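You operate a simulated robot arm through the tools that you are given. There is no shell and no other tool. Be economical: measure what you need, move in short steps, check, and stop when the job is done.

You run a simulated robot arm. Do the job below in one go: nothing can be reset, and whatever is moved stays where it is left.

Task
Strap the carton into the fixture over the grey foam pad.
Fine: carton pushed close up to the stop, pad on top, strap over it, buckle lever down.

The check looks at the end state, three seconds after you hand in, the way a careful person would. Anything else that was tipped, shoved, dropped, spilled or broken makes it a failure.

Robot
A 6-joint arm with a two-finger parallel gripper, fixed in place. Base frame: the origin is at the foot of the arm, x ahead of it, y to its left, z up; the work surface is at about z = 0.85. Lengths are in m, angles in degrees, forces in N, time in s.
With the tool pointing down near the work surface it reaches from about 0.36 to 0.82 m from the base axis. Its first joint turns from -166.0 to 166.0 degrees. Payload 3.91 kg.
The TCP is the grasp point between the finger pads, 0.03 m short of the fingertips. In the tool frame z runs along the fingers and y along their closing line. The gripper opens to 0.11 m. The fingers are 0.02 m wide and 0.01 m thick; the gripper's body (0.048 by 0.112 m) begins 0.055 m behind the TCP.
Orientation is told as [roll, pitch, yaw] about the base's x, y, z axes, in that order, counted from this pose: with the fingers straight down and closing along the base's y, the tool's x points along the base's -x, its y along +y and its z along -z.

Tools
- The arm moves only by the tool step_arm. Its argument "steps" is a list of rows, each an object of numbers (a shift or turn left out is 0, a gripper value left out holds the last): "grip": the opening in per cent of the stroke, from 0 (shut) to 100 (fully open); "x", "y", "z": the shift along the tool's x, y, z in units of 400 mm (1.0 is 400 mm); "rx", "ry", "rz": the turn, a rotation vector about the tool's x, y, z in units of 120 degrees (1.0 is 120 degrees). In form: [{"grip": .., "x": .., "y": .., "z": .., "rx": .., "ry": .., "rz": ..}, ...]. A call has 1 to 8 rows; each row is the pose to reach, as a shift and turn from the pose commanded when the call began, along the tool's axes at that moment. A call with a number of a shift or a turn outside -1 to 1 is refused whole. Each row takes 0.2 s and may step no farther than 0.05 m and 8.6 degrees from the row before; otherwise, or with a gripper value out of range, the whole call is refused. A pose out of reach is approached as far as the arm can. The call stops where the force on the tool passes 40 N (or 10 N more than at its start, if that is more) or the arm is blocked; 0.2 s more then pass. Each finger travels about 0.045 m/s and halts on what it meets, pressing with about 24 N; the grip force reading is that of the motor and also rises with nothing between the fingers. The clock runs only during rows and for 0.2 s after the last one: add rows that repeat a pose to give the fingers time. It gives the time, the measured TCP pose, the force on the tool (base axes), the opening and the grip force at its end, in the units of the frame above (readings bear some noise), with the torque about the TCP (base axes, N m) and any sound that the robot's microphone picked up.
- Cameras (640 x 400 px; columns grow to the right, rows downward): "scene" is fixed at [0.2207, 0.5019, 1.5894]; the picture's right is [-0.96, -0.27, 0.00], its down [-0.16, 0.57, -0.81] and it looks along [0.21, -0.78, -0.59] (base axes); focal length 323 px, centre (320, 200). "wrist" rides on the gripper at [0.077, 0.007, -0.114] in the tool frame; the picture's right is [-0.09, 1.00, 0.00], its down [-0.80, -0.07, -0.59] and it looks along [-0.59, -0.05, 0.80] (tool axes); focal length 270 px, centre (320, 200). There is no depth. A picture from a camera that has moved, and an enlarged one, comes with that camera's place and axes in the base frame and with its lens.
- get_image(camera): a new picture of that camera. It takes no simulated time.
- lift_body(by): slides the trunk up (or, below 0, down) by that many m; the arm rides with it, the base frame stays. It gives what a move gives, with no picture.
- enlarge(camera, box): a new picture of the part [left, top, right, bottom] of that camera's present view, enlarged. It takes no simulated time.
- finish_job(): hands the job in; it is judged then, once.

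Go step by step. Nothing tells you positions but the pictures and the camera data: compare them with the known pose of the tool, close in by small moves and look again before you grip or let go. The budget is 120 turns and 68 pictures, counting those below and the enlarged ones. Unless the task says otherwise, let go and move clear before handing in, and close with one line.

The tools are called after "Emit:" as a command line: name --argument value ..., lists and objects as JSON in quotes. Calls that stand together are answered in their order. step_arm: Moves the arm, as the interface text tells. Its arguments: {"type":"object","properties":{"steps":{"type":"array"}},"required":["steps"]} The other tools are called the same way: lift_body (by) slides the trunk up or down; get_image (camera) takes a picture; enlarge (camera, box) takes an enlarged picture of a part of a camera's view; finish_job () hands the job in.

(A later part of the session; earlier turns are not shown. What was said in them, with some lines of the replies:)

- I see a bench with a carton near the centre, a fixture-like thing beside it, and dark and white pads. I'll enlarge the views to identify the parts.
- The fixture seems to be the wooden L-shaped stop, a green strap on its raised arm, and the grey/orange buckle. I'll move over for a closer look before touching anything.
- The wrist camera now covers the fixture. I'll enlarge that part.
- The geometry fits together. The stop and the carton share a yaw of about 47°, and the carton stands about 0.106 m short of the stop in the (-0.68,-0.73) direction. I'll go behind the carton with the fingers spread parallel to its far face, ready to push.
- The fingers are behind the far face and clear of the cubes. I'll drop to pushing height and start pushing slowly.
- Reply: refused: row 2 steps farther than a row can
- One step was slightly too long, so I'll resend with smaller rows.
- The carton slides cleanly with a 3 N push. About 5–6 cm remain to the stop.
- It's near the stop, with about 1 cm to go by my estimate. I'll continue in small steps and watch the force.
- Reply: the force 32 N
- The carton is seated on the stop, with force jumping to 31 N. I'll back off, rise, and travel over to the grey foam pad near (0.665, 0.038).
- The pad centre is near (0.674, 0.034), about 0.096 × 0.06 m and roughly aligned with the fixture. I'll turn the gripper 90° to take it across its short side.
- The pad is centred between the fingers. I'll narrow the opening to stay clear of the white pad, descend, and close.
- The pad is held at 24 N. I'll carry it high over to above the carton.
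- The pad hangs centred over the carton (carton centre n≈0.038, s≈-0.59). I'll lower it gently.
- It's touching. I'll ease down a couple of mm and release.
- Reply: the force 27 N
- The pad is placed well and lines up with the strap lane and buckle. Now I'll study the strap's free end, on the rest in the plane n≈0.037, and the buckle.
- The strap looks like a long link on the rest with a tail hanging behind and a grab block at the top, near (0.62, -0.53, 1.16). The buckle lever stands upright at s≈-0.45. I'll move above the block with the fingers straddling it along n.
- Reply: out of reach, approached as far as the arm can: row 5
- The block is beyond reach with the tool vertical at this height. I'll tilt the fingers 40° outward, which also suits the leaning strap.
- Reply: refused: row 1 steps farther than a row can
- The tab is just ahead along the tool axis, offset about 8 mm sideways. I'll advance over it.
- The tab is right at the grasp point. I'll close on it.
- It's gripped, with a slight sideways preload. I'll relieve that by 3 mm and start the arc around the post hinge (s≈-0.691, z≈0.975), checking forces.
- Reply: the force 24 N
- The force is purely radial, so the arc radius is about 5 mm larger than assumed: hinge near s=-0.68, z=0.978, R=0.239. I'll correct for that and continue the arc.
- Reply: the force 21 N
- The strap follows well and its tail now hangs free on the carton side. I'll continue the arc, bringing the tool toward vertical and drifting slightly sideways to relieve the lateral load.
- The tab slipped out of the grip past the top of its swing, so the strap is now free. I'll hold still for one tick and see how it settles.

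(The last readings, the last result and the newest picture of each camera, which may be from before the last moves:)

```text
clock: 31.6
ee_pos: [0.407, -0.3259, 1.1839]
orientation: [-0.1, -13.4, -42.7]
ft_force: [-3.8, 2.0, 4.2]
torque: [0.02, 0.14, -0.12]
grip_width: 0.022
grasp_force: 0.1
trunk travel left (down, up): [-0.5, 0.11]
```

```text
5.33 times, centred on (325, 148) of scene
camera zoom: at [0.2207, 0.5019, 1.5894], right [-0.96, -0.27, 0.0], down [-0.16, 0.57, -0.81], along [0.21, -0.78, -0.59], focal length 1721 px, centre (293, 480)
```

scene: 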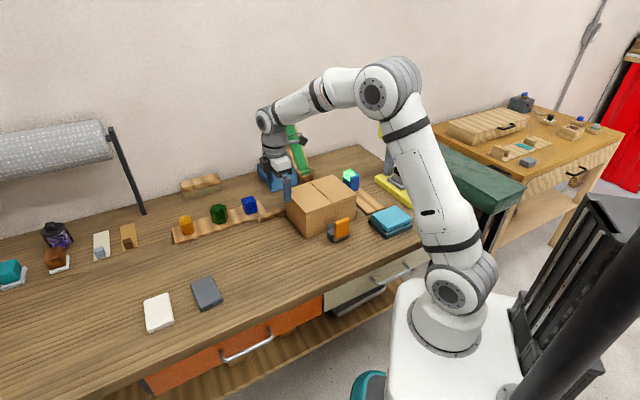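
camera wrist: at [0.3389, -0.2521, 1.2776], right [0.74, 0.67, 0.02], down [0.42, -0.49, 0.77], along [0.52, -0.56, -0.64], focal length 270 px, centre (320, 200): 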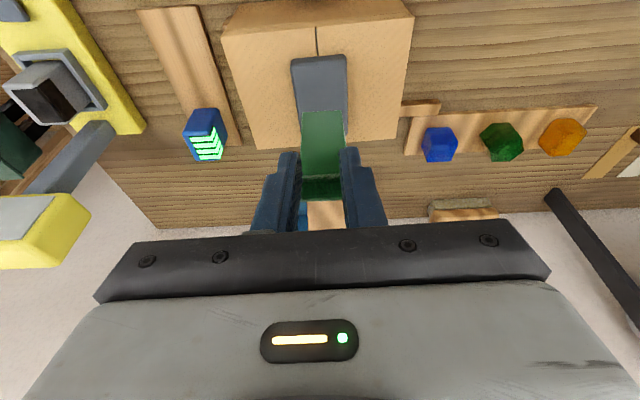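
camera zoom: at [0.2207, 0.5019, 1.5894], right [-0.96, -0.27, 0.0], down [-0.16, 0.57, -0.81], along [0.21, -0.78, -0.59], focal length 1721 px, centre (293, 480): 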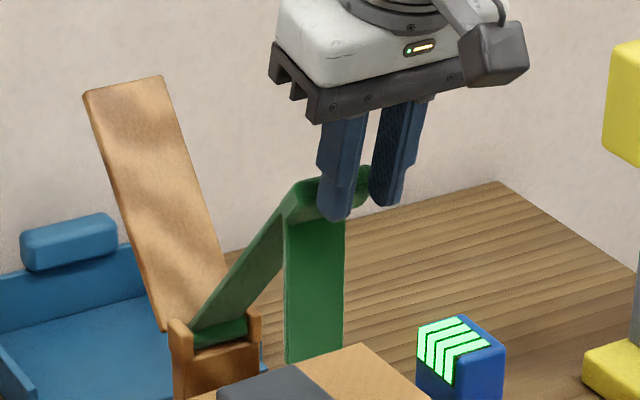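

The strap's tab is leaning against the front of my closed fingers at about 53°. I'll tilt the fingers into a shelf under it and lower it under control rather than let it drop.

Emit:
step_arm --steps '[{"ry": -0.065, "x": 0.005}, {"ry": -0.13, "x": 0.01}, {"ry": -0.195, "x": 0.015}, {"ry": -0.26, "x": 0.02}]'

Emit:
get_image --camera "wrist"

Emit:
enlarge --camera "scene" --box '[290, 110, 360, 200]'

```text
clock: 32.6
ee_pos: [0.4014, -0.321, 1.1793]
orientation: [0.0, -45.0, -42.8]
ft_force: [-0.1, 0.0, -0.9]
torque: [0.0, -0.01, -0.01]
grip_width: 0.0219
grasp_force: 0.1
trunk travel left (down, up): [-0.5, 0.11]
```

```text
26 pictures are left
camera wrist: at [0.3086, -0.2246, 1.2085], right [0.72, 0.69, 0.06], down [0.06, -0.15, 0.99], along [0.69, -0.71, -0.15], focal length 270 px, centre (320, 200)
```

wrist: 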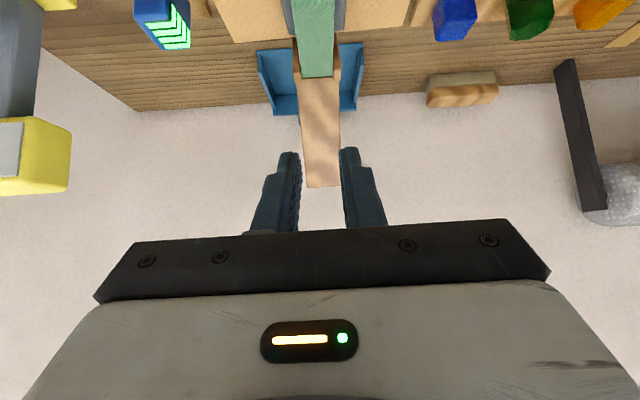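

```text
4.44 times, centred on (325, 155) of scene
camera zoom: at [0.2207, 0.5019, 1.5894], right [-0.96, -0.27, 0.0], down [-0.16, 0.57, -0.81], along [0.21, -0.78, -0.59], focal length 1434 px, centre (298, 400)
```

zoom: 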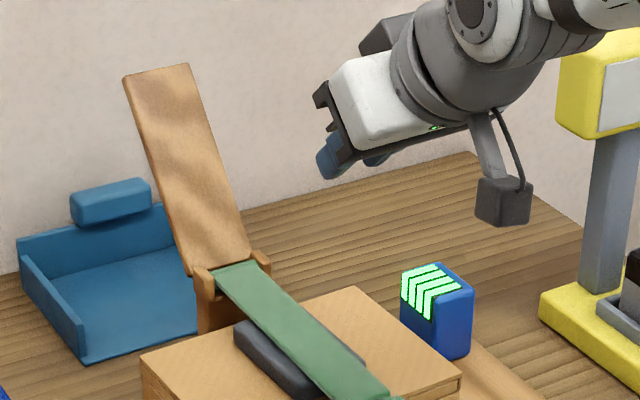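

The strap came down by itself and lies on the pad. I'll check the pad and the tail at the buckle.

Emit:
enlarge --camera "scene" --box '[290, 155, 380, 245]'

```text
4.44 times, centred on (335, 200) of scene
camera zoom: at [0.2207, 0.5019, 1.5894], right [-0.96, -0.27, 0.0], down [-0.16, 0.57, -0.81], along [0.21, -0.78, -0.59], focal length 1434 px, centre (253, 200)
```

zoom: 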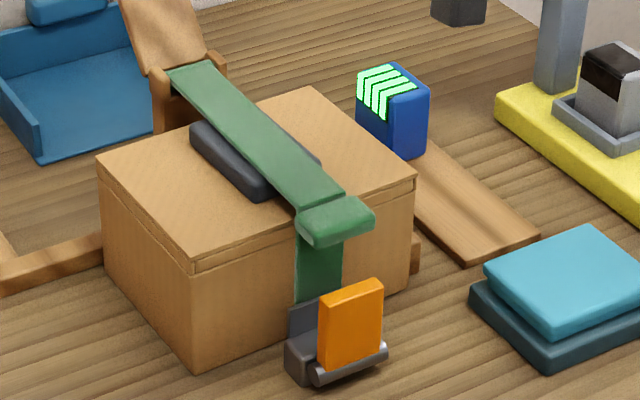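

The strap drapes over the pad and its tail hangs at the buckle. I'll look closely at how the tail sits relative to the plate and lever.

Emit:
enlarge --camera "scene" --box '[325, 190, 365, 245]'

Emit:
step_arm --steps '[{"z": -0.1}]'

```text
7.27 times, centred on (345, 218) of scene
camera zoom: at [0.2207, 0.5019, 1.5894], right [-0.96, -0.27, 0.0], down [-0.16, 0.57, -0.81], along [0.21, -0.78, -0.59], focal length 2346 px, centre (138, 73)
```

zoom: 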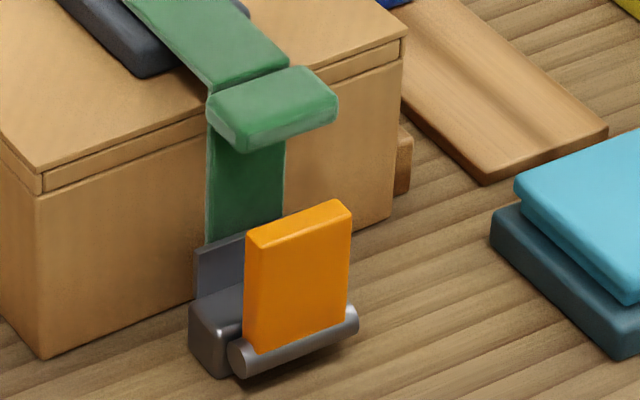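

```text
clock: 33.0
ee_pos: [0.3806, -0.3035, 1.2102]
orientation: [-0.1, -44.9, -42.9]
ft_force: [0.1, 0.4, 0.8]
torque: [0.0, -0.02, -0.02]
grip_width: 0.0221
grasp_force: 0.0
trunk travel left (down, up): [-0.5, 0.11]
```

The tail seems to pass between the carton and the grey plate. I'll straighten the tool and turn the wrist camera for a side view of the buckle to understand the mechanism before working the lever.

Emit:
step_arm --steps '[{"ry": 0.065}, {"ry": 0.13}, {"ry": 0.195}, {"ry": 0.26}, {"ry": 0.32}, {"ry": 0.375}]'

Emit:
step_arm --steps '[{"rz": -0.07, "grip": 100}, {"rz": -0.14}, {"rz": -0.21}, {"rz": -0.28}, {"rz": -0.35}, {"rz": -0.42}, {"rz": -0.49}, {"rz": -0.56}]'

Emit:
step_arm --steps '[{"rz": -0.07}, {"rz": -0.13}, {"rz": -0.19}]'

```text
clock: 34.4
ee_pos: [0.382, -0.304, 1.208]
orientation: [0.0, 0.4, -42.8]
ft_force: [0.5, -0.4, -0.1]
torque: [-0.01, 0.03, 0.01]
grip_width: 0.0221
grasp_force: 0.2
trunk travel left (down, up): [-0.5, 0.11]
```

```text
clock: 36.2
ee_pos: [0.381, -0.3045, 1.2101]
orientation: [0.3, 0.0, 24.6]
ft_force: [0.4, -0.5, -0.2]
torque: [-0.01, 0.02, 0.01]
grip_width: 0.1099
grasp_force: 0.1
trunk travel left (down, up): [-0.5, 0.11]
```

```text
clock: 37.0
ee_pos: [0.3817, -0.3034, 1.2076]
orientation: [0.2, 0.0, 47.3]
ft_force: [0.3, -0.1, -1.0]
torque: [-0.03, -0.02, -0.01]
grip_width: 0.1099
grasp_force: 0.0
trunk travel left (down, up): [-0.5, 0.11]
```

Emit:
step_arm --steps '[{"x": 0.1, "y": 0.01}, {"x": 0.2, "y": 0.016}, {"x": 0.2, "y": 0.016, "z": 0.11}, {"x": 0.2, "y": 0.016, "z": 0.22}, {"x": 0.2, "y": 0.016, "z": 0.33}, {"x": 0.2, "y": 0.016, "z": 0.42}]'

Emit:
get_image --camera "wrist"

```text
clock: 38.4
ee_pos: [0.3191, -0.3571, 1.0384]
orientation: [0.3, 0.0, 47.2]
ft_force: [0.3, 0.8, 1.1]
torque: [0.03, -0.01, 0.01]
grip_width: 0.1101
grasp_force: 0.1
trunk travel left (down, up): [-0.5, 0.11]
```

```text
22 pictures are left
camera wrist: at [0.2644, -0.4101, 1.1549], right [-0.67, 0.74, 0.0], down [0.6, 0.54, 0.59], along [0.44, 0.4, -0.8], focal length 270 px, centre (320, 200)
```

wrist: 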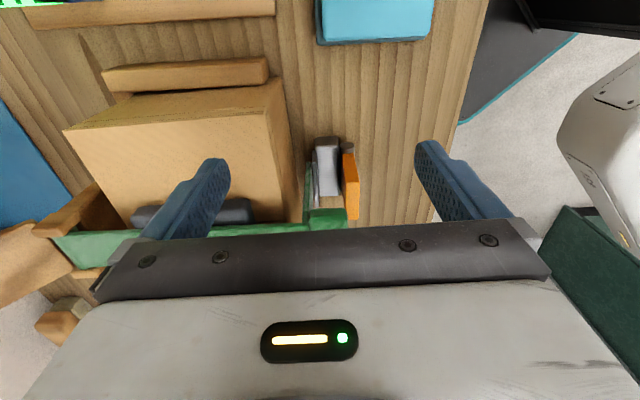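

Emit:
enlarge --camera "wrist" --box '[250, 120, 390, 240]'

```text
3.33 times, centred on (320, 180) of wrist
camera zoom: at [0.2644, -0.4101, 1.1549], right [-0.67, 0.74, 0.0], down [0.6, 0.54, 0.59], along [0.44, 0.4, -0.8], focal length 901 px, centre (320, 267)
```

zoom: 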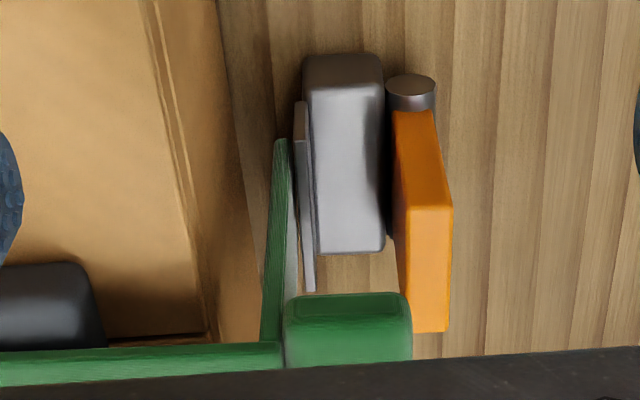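

Clear view now: the tail hangs tight between the carton and the grey catch plate, and the tab sits above. The lever is hinged on the outer side and must fold outward. I'll go back to the yaw that closes along n, and grip the lever by its sides from the outside.

Emit:
step_arm --steps '[{"z": -0.09}, {"z": -0.18, "rz": 0.06}, {"z": -0.25, "rz": 0.13}, {"z": -0.25, "rz": 0.2}, {"z": -0.25, "rz": 0.27}, {"z": -0.25, "rz": 0.34}, {"z": -0.25, "rz": 0.41}, {"z": -0.25, "rz": 0.48}]'

Emit:
step_arm --steps '[{"rz": 0.07}, {"rz": 0.14}, {"rz": 0.21}, {"rz": 0.27}]'

Emit:
step_arm --steps '[{"ry": -0.07}, {"ry": -0.14}, {"ry": -0.208}]'

```text
clock: 40.2
ee_pos: [0.3214, -0.3574, 1.1403]
orientation: [0.1, 0.2, -10.6]
ft_force: [-0.5, 0.5, -0.7]
torque: [-0.03, 0.04, -0.02]
grip_width: 0.1099
grasp_force: 0.1
trunk travel left (down, up): [-0.5, 0.11]
```

```text
clock: 41.2
ee_pos: [0.3219, -0.3582, 1.1403]
orientation: [0.1, 0.1, -43.1]
ft_force: [-0.1, 0.2, -1.0]
torque: [0.0, 0.03, -0.03]
grip_width: 0.1102
grasp_force: 0.0
trunk travel left (down, up): [-0.5, 0.11]
```

```text
clock: 42.0
ee_pos: [0.322, -0.3567, 1.1403]
orientation: [0.0, -24.9, -42.8]
ft_force: [0.4, 0.6, 0.2]
torque: [-0.01, -0.02, -0.01]
grip_width: 0.1099
grasp_force: 0.1
trunk travel left (down, up): [-0.5, 0.11]
```

Emit:
step_arm --steps '[{"x": 0.09, "z": -0.041, "grip": 80}, {"x": 0.178, "z": -0.083}, {"x": 0.178, "y": 0.11, "z": -0.083}, {"x": 0.178, "y": 0.2155, "z": -0.083}, {"x": 0.217, "y": 0.2155, "z": 0.0}, {"x": 0.256, "y": 0.2155, "z": 0.083}, {"x": 0.294, "y": 0.2155, "z": 0.166}]'

Emit:
get_image --camera "wrist"

Emit:
enlarge --camera "scene" --box '[290, 150, 390, 250]'

```text
clock: 43.6
ee_pos: [0.3232, -0.2418, 1.0315]
orientation: [0.1, -24.8, -42.7]
ft_force: [0.0, 0.6, 0.3]
torque: [0.01, -0.01, 0.01]
grip_width: 0.088
grasp_force: 0.0
trunk travel left (down, up): [-0.5, 0.11]
```

```text
20 pictures are left
camera wrist: at [0.2422, -0.1569, 1.1036], right [0.74, 0.68, 0.04], down [0.3, -0.38, 0.87], along [0.61, -0.63, -0.48], focal length 270 px, centre (320, 200)
```

wrist: 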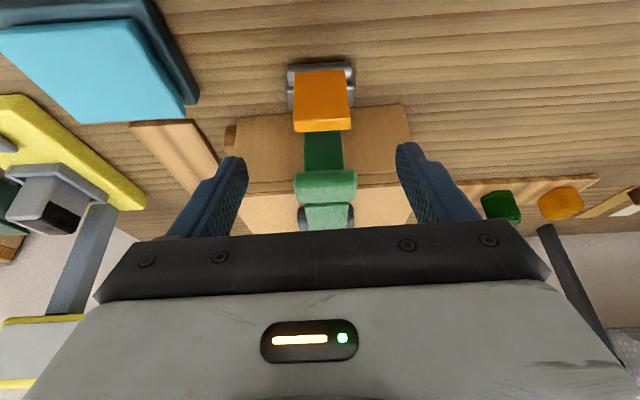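

```text
4.00 times, centred on (340, 200) of scene
camera zoom: at [0.2207, 0.5019, 1.5894], right [-0.96, -0.27, 0.0], down [-0.16, 0.57, -0.81], along [0.21, -0.78, -0.59], focal length 1290 px, centre (240, 200)
```

zoom: 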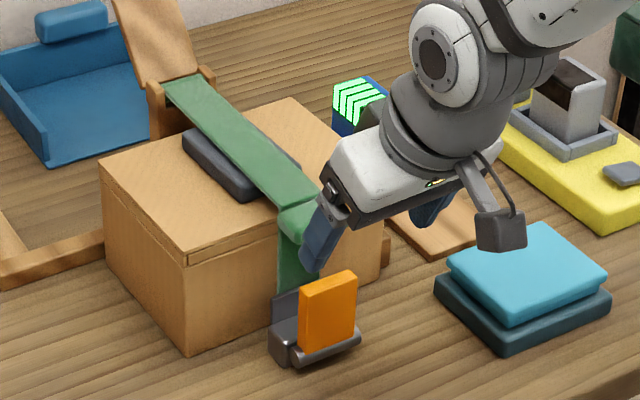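

It's aligned straight on the lever along the tool axis. I'll advance and grip its sides.

Emit:
step_arm --steps '[{"z": 0.1, "y": 0.004}, {"z": 0.2, "y": 0.004}, {"z": 0.275, "y": 0.004}]'

Emit:
get_image --camera "wrist"

```text
clock: 44.4
ee_pos: [0.3569, -0.2704, 0.9307]
orientation: [0.0, -24.7, -42.8]
ft_force: [0.0, -0.7, -0.3]
torque: [0.0, -0.04, -0.02]
grip_width: 0.0881
grasp_force: 0.0
trunk travel left (down, up): [-0.5, 0.11]
```

```text
18 pictures are left
camera wrist: at [0.2765, -0.1858, 1.0038], right [0.74, 0.68, 0.04], down [0.3, -0.38, 0.88], along [0.61, -0.63, -0.48], focal length 270 px, centre (320, 200)
```

wrist: 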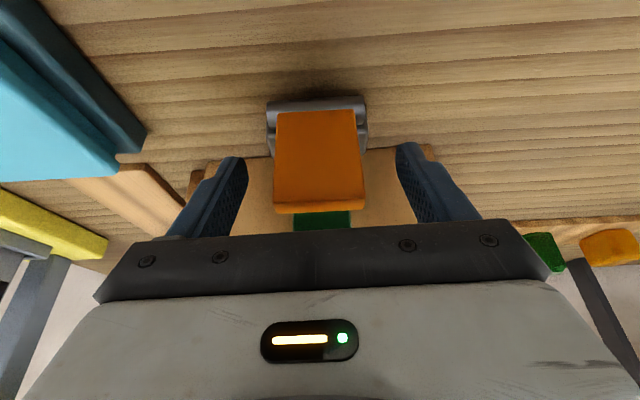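

Emit:
step_arm --steps '[{"grip": 25}, {"grip": 25}, {"grip": 25}, {"grip": 25}]'

```text
clock: 45.4
ee_pos: [0.3569, -0.2717, 0.9323]
orientation: [0.1, -24.7, -42.9]
ft_force: [-6.2, -7.0, -0.8]
torque: [-0.63, 0.53, -0.56]
grip_width: 0.048
grasp_force: 45.3
trunk travel left (down, up): [-0.5, 0.11]
```

The lever is gripped at 0.048 m. I'll start swinging its top outward around the pivot.

Emit:
step_arm --steps '[{"y": -0.005}, {"y": -0.005, "x": 0.028, "z": -0.0105}, {"y": -0.005, "x": 0.059, "z": -0.016}]'

Emit:
enlarge --camera "scene" --box '[310, 180, 390, 250]'

```text
clock: 46.2
ee_pos: [0.3384, -0.2539, 0.9263]
orientation: [-0.2, -24.6, -42.7]
ft_force: [10.3, 2.0, 4.4]
torque: [-0.72, -0.04, -0.08]
grip_width: 0.0481
grasp_force: 29.2
trunk travel left (down, up): [-0.5, 0.11]
```

```text
5.71 times, centred on (350, 215) of scene
camera zoom: at [0.2207, 0.5019, 1.5894], right [-0.96, -0.27, 0.0], down [-0.16, 0.57, -0.81], along [0.21, -0.78, -0.59], focal length 1844 px, centre (149, 114)
```

zoom: 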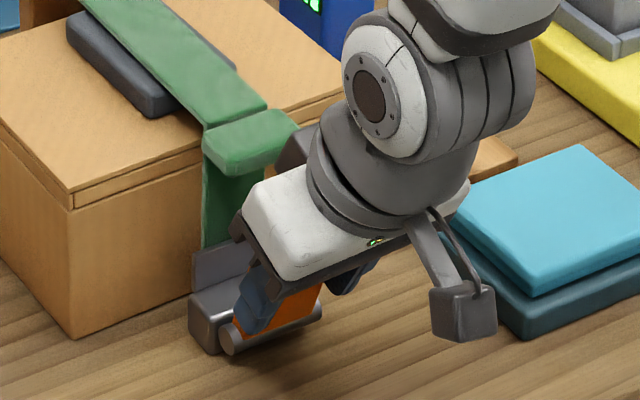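

The lever rotates outward easily. Continuing.

Emit:
step_arm --steps '[{"x": 0.03, "z": 0.0}, {"x": 0.06, "z": 0.0055}, {"x": 0.089, "z": 0.016}, {"x": 0.113, "z": 0.03}]'

Emit:
enlarge --camera "scene" --box '[310, 180, 390, 250]'

```text
clock: 47.2
ee_pos: [0.3371, -0.2554, 0.8993]
orientation: [0.1, -24.3, -43.1]
ft_force: [-17.1, -7.2, 3.7]
torque: [-1.13, 1.26, -1.02]
grip_width: 0.0445
grasp_force: 29.5
out of reach, approached as far as the arm can: row 1, 2, 3, 4
trunk travel left (down, up): [-0.5, 0.11]
```

```text
5.71 times, centred on (350, 215) of scene
camera zoom: at [0.2207, 0.5019, 1.5894], right [-0.96, -0.27, 0.0], down [-0.16, 0.57, -0.81], along [0.21, -0.78, -0.59], focal length 1844 px, centre (149, 114)
```

zoom: 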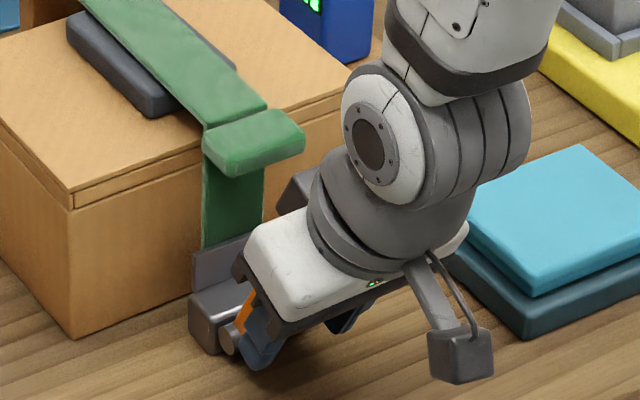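

I've hit the inner reach limit with the lever partly over. I'll open, back off, and see whether it stays.

Emit:
step_arm --steps '[{"grip": 85}, {"grip": 85}, {"grip": 85}]'

Emit:
step_arm --steps '[{"z": -0.06}, {"z": -0.15}, {"z": -0.26}]'

Emit:
enlarge --camera "scene" --box '[310, 170, 390, 250]'

```text
clock: 48.0
ee_pos: [0.3409, -0.2571, 0.9009]
orientation: [0.1, -24.7, -42.8]
ft_force: [-0.2, -0.1, 0.0]
torque: [0.0, 0.04, 0.01]
grip_width: 0.0935
grasp_force: 0.0
trunk travel left (down, up): [-0.5, 0.11]
```

```text
clock: 48.8
ee_pos: [0.3216, -0.238, 1.0062]
orientation: [0.0, -24.8, -42.9]
ft_force: [-0.5, 0.7, -0.1]
torque: [-0.05, -0.02, -0.02]
grip_width: 0.0935
grasp_force: 0.1
out of reach, approached as far as the arm can: row 1, 2, 3
trunk travel left (down, up): [-0.5, 0.11]
```

```text
5.00 times, centred on (350, 210) of scene
camera zoom: at [0.2207, 0.5019, 1.5894], right [-0.96, -0.27, 0.0], down [-0.16, 0.57, -0.81], along [0.21, -0.78, -0.59], focal length 1613 px, centre (170, 150)
```

zoom: 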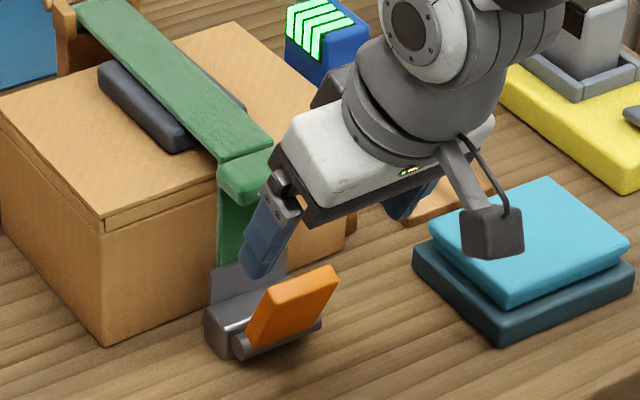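

The lever stays about 40° over. I'll straighten the tool, shut the fingers and press it down from above on its inner face.

Emit:
step_arm --steps '[{"ry": 0.07, "z": -0.03, "grip": 0}, {"ry": 0.14, "z": -0.03}, {"ry": 0.207, "z": -0.03}, {"ry": 0.207, "z": -0.03}, {"ry": 0.207, "z": -0.03}]'

Emit:
get_image --camera "wrist"

```text
clock: 50.0
ee_pos: [0.3207, -0.2392, 1.0147]
orientation: [-0.1, 0.2, -42.9]
ft_force: [0.3, 0.4, 0.1]
torque: [-0.02, 0.02, 0.0]
grip_width: 0.0001
grasp_force: 12.7
trunk travel left (down, up): [-0.5, 0.11]
```

```text
14 pictures are left
camera wrist: at [0.2702, -0.1808, 1.131], right [0.74, 0.67, 0.0], down [0.54, -0.6, 0.59], along [0.4, -0.44, -0.81], focal length 270 px, centre (320, 200)
```

wrist: 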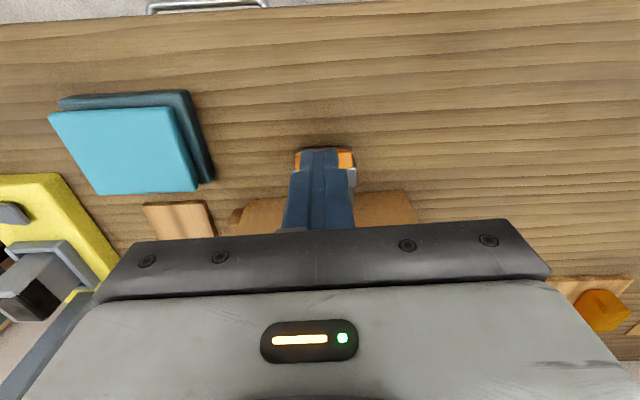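

The lever's top edge is at about s=-0.42. I'll come down just inside it, then sweep outward and down.

Emit:
step_arm --steps '[{"x": -0.1}, {"x": -0.1, "z": 0.08}, {"x": -0.1, "z": 0.14}, {"x": -0.1, "z": 0.175}]'

Emit:
enlarge --camera "scene" --box '[310, 170, 390, 250]'

```text
clock: 50.8
ee_pos: [0.3499, -0.2637, 0.9643]
orientation: [0.1, 0.0, -42.8]
ft_force: [-4.8, 4.3, 18.4]
torque: [0.23, 0.23, -0.06]
grip_width: 0.0001
grasp_force: 24.0
trunk travel left (down, up): [-0.5, 0.11]
stopped in row 4: the force on the tool passed its limit at 69 N (the readings are from after the stop); the commanded pose is now the measured one
```

```text
5.00 times, centred on (350, 210) of scene
camera zoom: at [0.2207, 0.5019, 1.5894], right [-0.96, -0.27, 0.0], down [-0.16, 0.57, -0.81], along [0.21, -0.78, -0.59], focal length 1613 px, centre (170, 150)
```

zoom: 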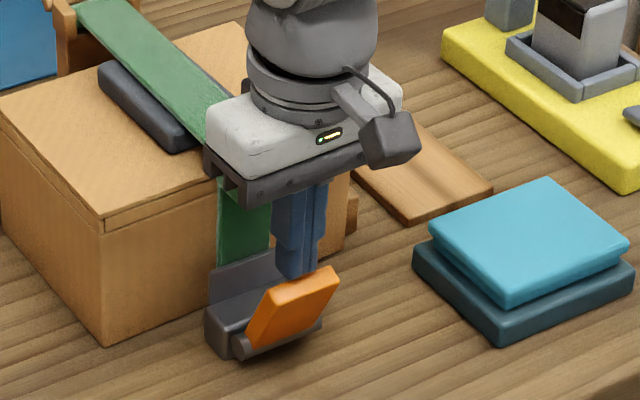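

The outer edge of the fingertip landed on the lever's top corner. I'll lift slightly, lean the fingers 20° inward at the tips, and slip in behind the lever.

Emit:
step_arm --steps '[{"z": -0.04}, {"z": -0.04, "ry": -0.06, "x": 0.005}, {"z": -0.04, "ry": -0.12, "x": 0.01}, {"z": -0.04, "ry": -0.167, "x": 0.01}, {"z": 0.0, "ry": -0.167, "x": 0.01}, {"z": 0.035, "ry": -0.167, "x": 0.01}, {"z": 0.06, "ry": -0.167, "x": 0.01}]'

Emit:
enlarge --camera "scene" --box '[310, 170, 390, 250]'

```text
clock: 52.4
ee_pos: [0.3473, -0.2612, 0.9385]
orientation: [0.1, -19.9, -42.8]
ft_force: [0.7, -0.9, -0.2]
torque: [-0.07, -0.11, 0.04]
grip_width: 0.0002
grasp_force: 24.2
trunk travel left (down, up): [-0.5, 0.11]
```

```text
5.00 times, centred on (350, 210) of scene
camera zoom: at [0.2207, 0.5019, 1.5894], right [-0.96, -0.27, 0.0], down [-0.16, 0.57, -0.81], along [0.21, -0.78, -0.59], focal length 1613 px, centre (170, 150)
```

zoom: 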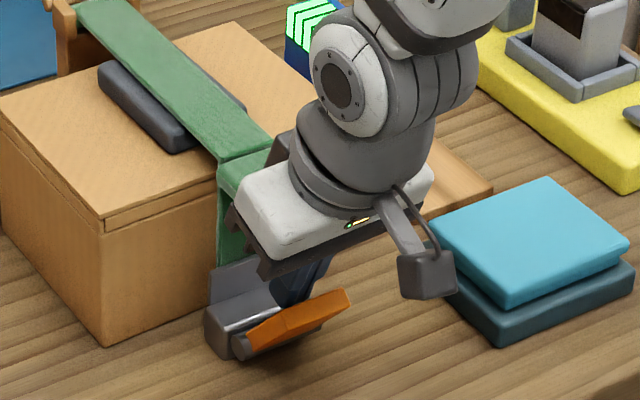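

The lever is now around 55° down. I'll rotate the tips outward and push on.

Emit:
step_arm --steps '[{"ry": 0.06, "x": 0.015, "z": 0.0}, {"ry": 0.12, "x": 0.03, "z": 0.005}, {"ry": 0.167, "x": 0.045, "z": 0.01}, {"ry": 0.167, "x": 0.07, "z": 0.018}]'

Emit:
enlarge --camera "scene" --box '[310, 170, 390, 250]'

```text
clock: 53.4
ee_pos: [0.3367, -0.2516, 0.9307]
orientation: [0.0, -1.1, -42.9]
ft_force: [-4.2, 1.2, 22.0]
torque: [-0.76, -0.84, -0.14]
grip_width: 0.0
grasp_force: 23.9
trunk travel left (down, up): [-0.5, 0.11]
stopped in row 4: the force on the tool passed its limit at 48 N (the readings are from after the stop); the commanded pose is now the measured one
```

```text
5.00 times, centred on (350, 210) of scene
camera zoom: at [0.2207, 0.5019, 1.5894], right [-0.96, -0.27, 0.0], down [-0.16, 0.57, -0.81], along [0.21, -0.78, -0.59], focal length 1613 px, centre (170, 150)
```

zoom: 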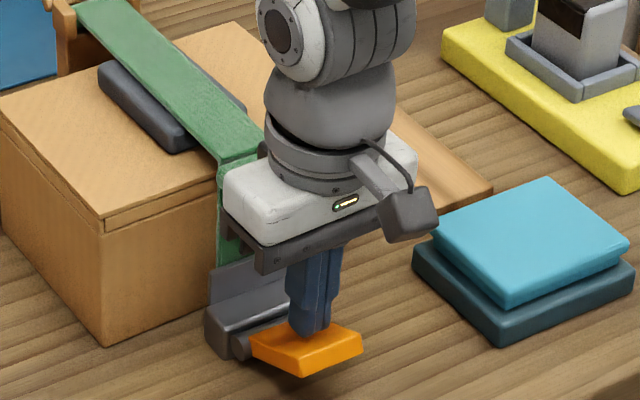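

The lever is nearly down, but the gripper body is now touching the strap tab. I'll lift, shift outward, and press the lever's end straight down.

Emit:
step_arm --steps '[{"z": -0.06}, {"z": -0.06, "x": 0.07}, {"z": 0.0, "x": 0.07}, {"z": 0.04, "x": 0.07}, {"z": 0.065, "x": 0.07}]'

Emit:
enlarge --camera "scene" --box '[310, 170, 390, 250]'

```text
clock: 54.5
ee_pos: [0.3163, -0.2324, 0.9156]
orientation: [0.0, -1.1, -42.8]
ft_force: [-4.0, 6.5, 34.0]
torque: [0.23, 0.21, -0.04]
grip_width: 0.0
grasp_force: 23.8
trunk travel left (down, up): [-0.5, 0.11]
stopped in row 5: the force on the tool passed its limit at 51 N (the readings are from after the stop); the commanded pose is now the measured one
```

```text
5.00 times, centred on (350, 210) of scene
camera zoom: at [0.2207, 0.5019, 1.5894], right [-0.96, -0.27, 0.0], down [-0.16, 0.57, -0.81], along [0.21, -0.78, -0.59], focal length 1613 px, centre (170, 150)
```

zoom: 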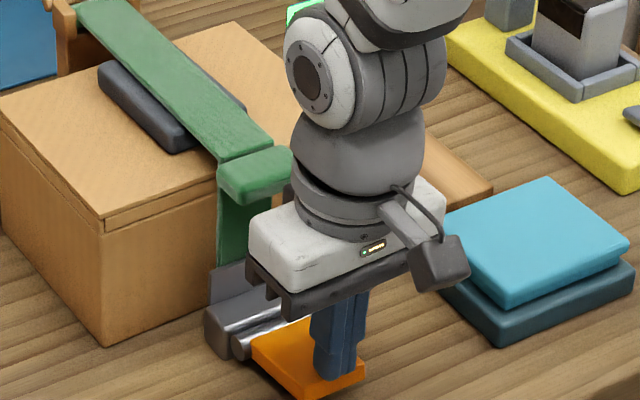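

It's resisting at 50 N, so it may be at its end stop. I'll lift away and inspect.

Emit:
step_arm --steps '[{"z": -0.08}, {"z": -0.2}, {"z": -0.32}, {"z": -0.44}]'

Emit:
enlarge --camera "scene" --box '[300, 175, 380, 255]'

Emit:
enlarge --camera "wrist" --box '[250, 60, 400, 240]'

```text
clock: 55.5
ee_pos: [0.314, -0.2293, 1.0896]
orientation: [0.0, -0.9, -42.7]
ft_force: [0.5, 0.3, -0.7]
torque: [-0.02, 0.0, 0.03]
grip_width: 0.0
grasp_force: 24.1
trunk travel left (down, up): [-0.5, 0.11]
```

```text
5.00 times, centred on (340, 215) of scene
camera zoom: at [0.2207, 0.5019, 1.5894], right [-0.96, -0.27, 0.0], down [-0.16, 0.57, -0.81], along [0.21, -0.78, -0.59], focal length 1613 px, centre (220, 125)
```

zoom: 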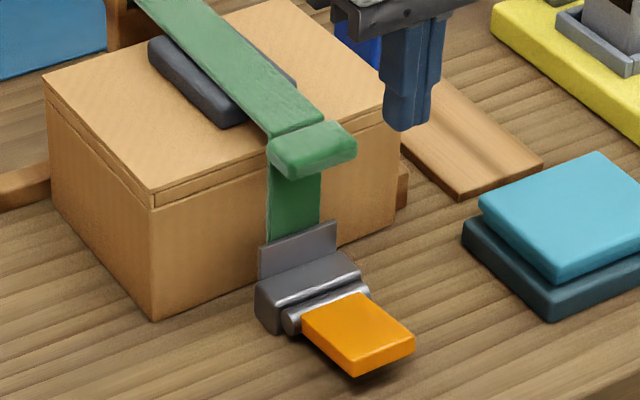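

```text
2.22 times, centred on (325, 150) of wrist
camera zoom: at [0.2619, -0.1705, 1.2049], right [0.74, 0.67, 0.0], down [0.53, -0.59, 0.61], along [0.41, -0.45, -0.79], focal length 601 px, centre (309, 311)
```

zoom: 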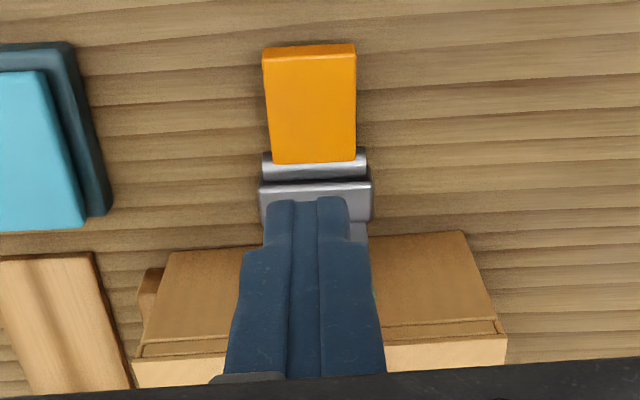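

The lever looks essentially flat. I'll press once more slowly on its end to confirm it's on its stop, and see whether it goes any further.

Emit:
step_arm --steps '[{"z": 0.11}, {"z": 0.22}, {"z": 0.33}, {"z": 0.4}, {"z": 0.42}, {"z": 0.43}, {"z": 0.44}, {"z": 0.45}]'

```text
clock: 57.2
ee_pos: [0.3162, -0.2318, 0.9157]
orientation: [0.0, -1.3, -42.8]
ft_force: [-7.5, 5.6, 35.8]
torque: [0.16, 0.31, -0.06]
grip_width: 0.0
grasp_force: 23.8
trunk travel left (down, up): [-0.5, 0.11]
stopped in row 8: the force on the tool passed its limit at 45 N (the readings are from after the stop); the commanded pose is now the measured one
```

Same height with a hard stop, so the lever is fully down. I'll withdraw, then do a final check.

Emit:
step_arm --steps '[{"z": -0.06}, {"z": -0.16}, {"z": -0.28}, {"z": -0.4}, {"z": -0.52}, {"z": -0.62}, {"z": -0.62, "y": 0.1}, {"z": -0.62, "y": 0.2}]'

Emit:
get_image --camera "scene"

Emit:
enlarge --camera "scene" --box '[280, 150, 380, 250]'

Emit:
get_image --camera "wrist"

```text
clock: 59.0
ee_pos: [0.372, -0.1737, 1.1596]
orientation: [0.0, -1.1, -42.8]
ft_force: [-0.3, -0.3, 0.1]
torque: [-0.01, 0.04, 0.01]
grip_width: 0.0001
grasp_force: 24.1
trunk travel left (down, up): [-0.5, 0.11]
```

```text
7 pictures are left
```

scene: 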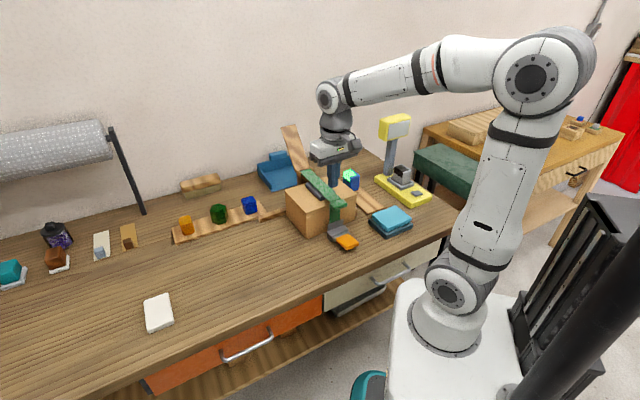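

```text
4.00 times, centred on (330, 200) of scene
camera zoom: at [0.2207, 0.5019, 1.5894], right [-0.96, -0.27, 0.0], down [-0.16, 0.57, -0.81], along [0.21, -0.78, -0.59], focal length 1290 px, centre (280, 200)
```

zoom: 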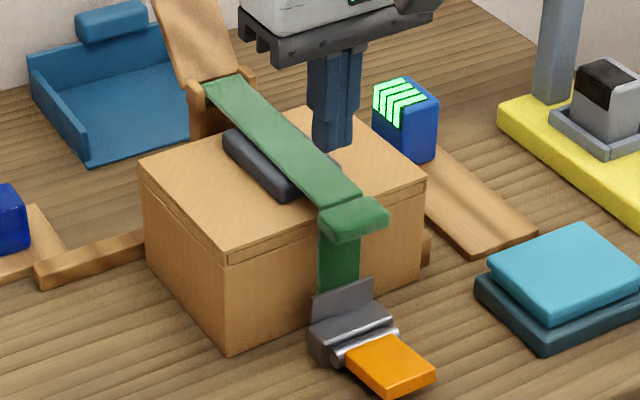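

```text
5 pictures are left
camera wrist: at [0.3189, -0.1142, 1.2742], right [0.74, 0.67, 0.0], down [0.53, -0.59, 0.61], along [0.41, -0.45, -0.79], focal length 270 px, centre (320, 200)
```

wrist: 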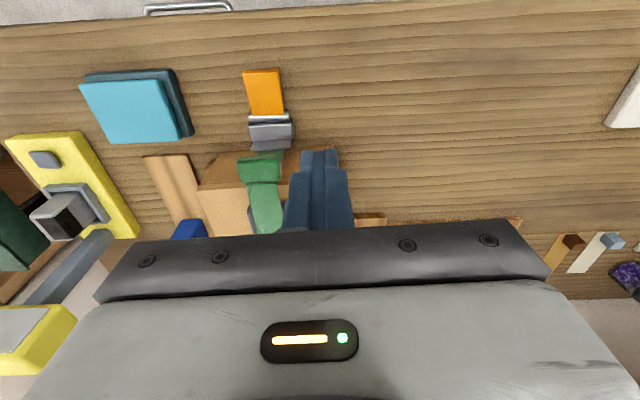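

Final check: the carton is still hard against the stop. The pad is on top under the strap, the tail is in the catch and the lever is flat. Nothing else was disturbed and the arm is clear, so I'm handing in.

Emit:
finish_job

```text
The job is handed in.
```

The carton is against the stop with the grey pad on top, the strap is over it with its tail in the buckle catch, and the lever is down on its end stop; the strap slipped from the grip partway over and fell the rest of the way, and nothing looked disturbed.
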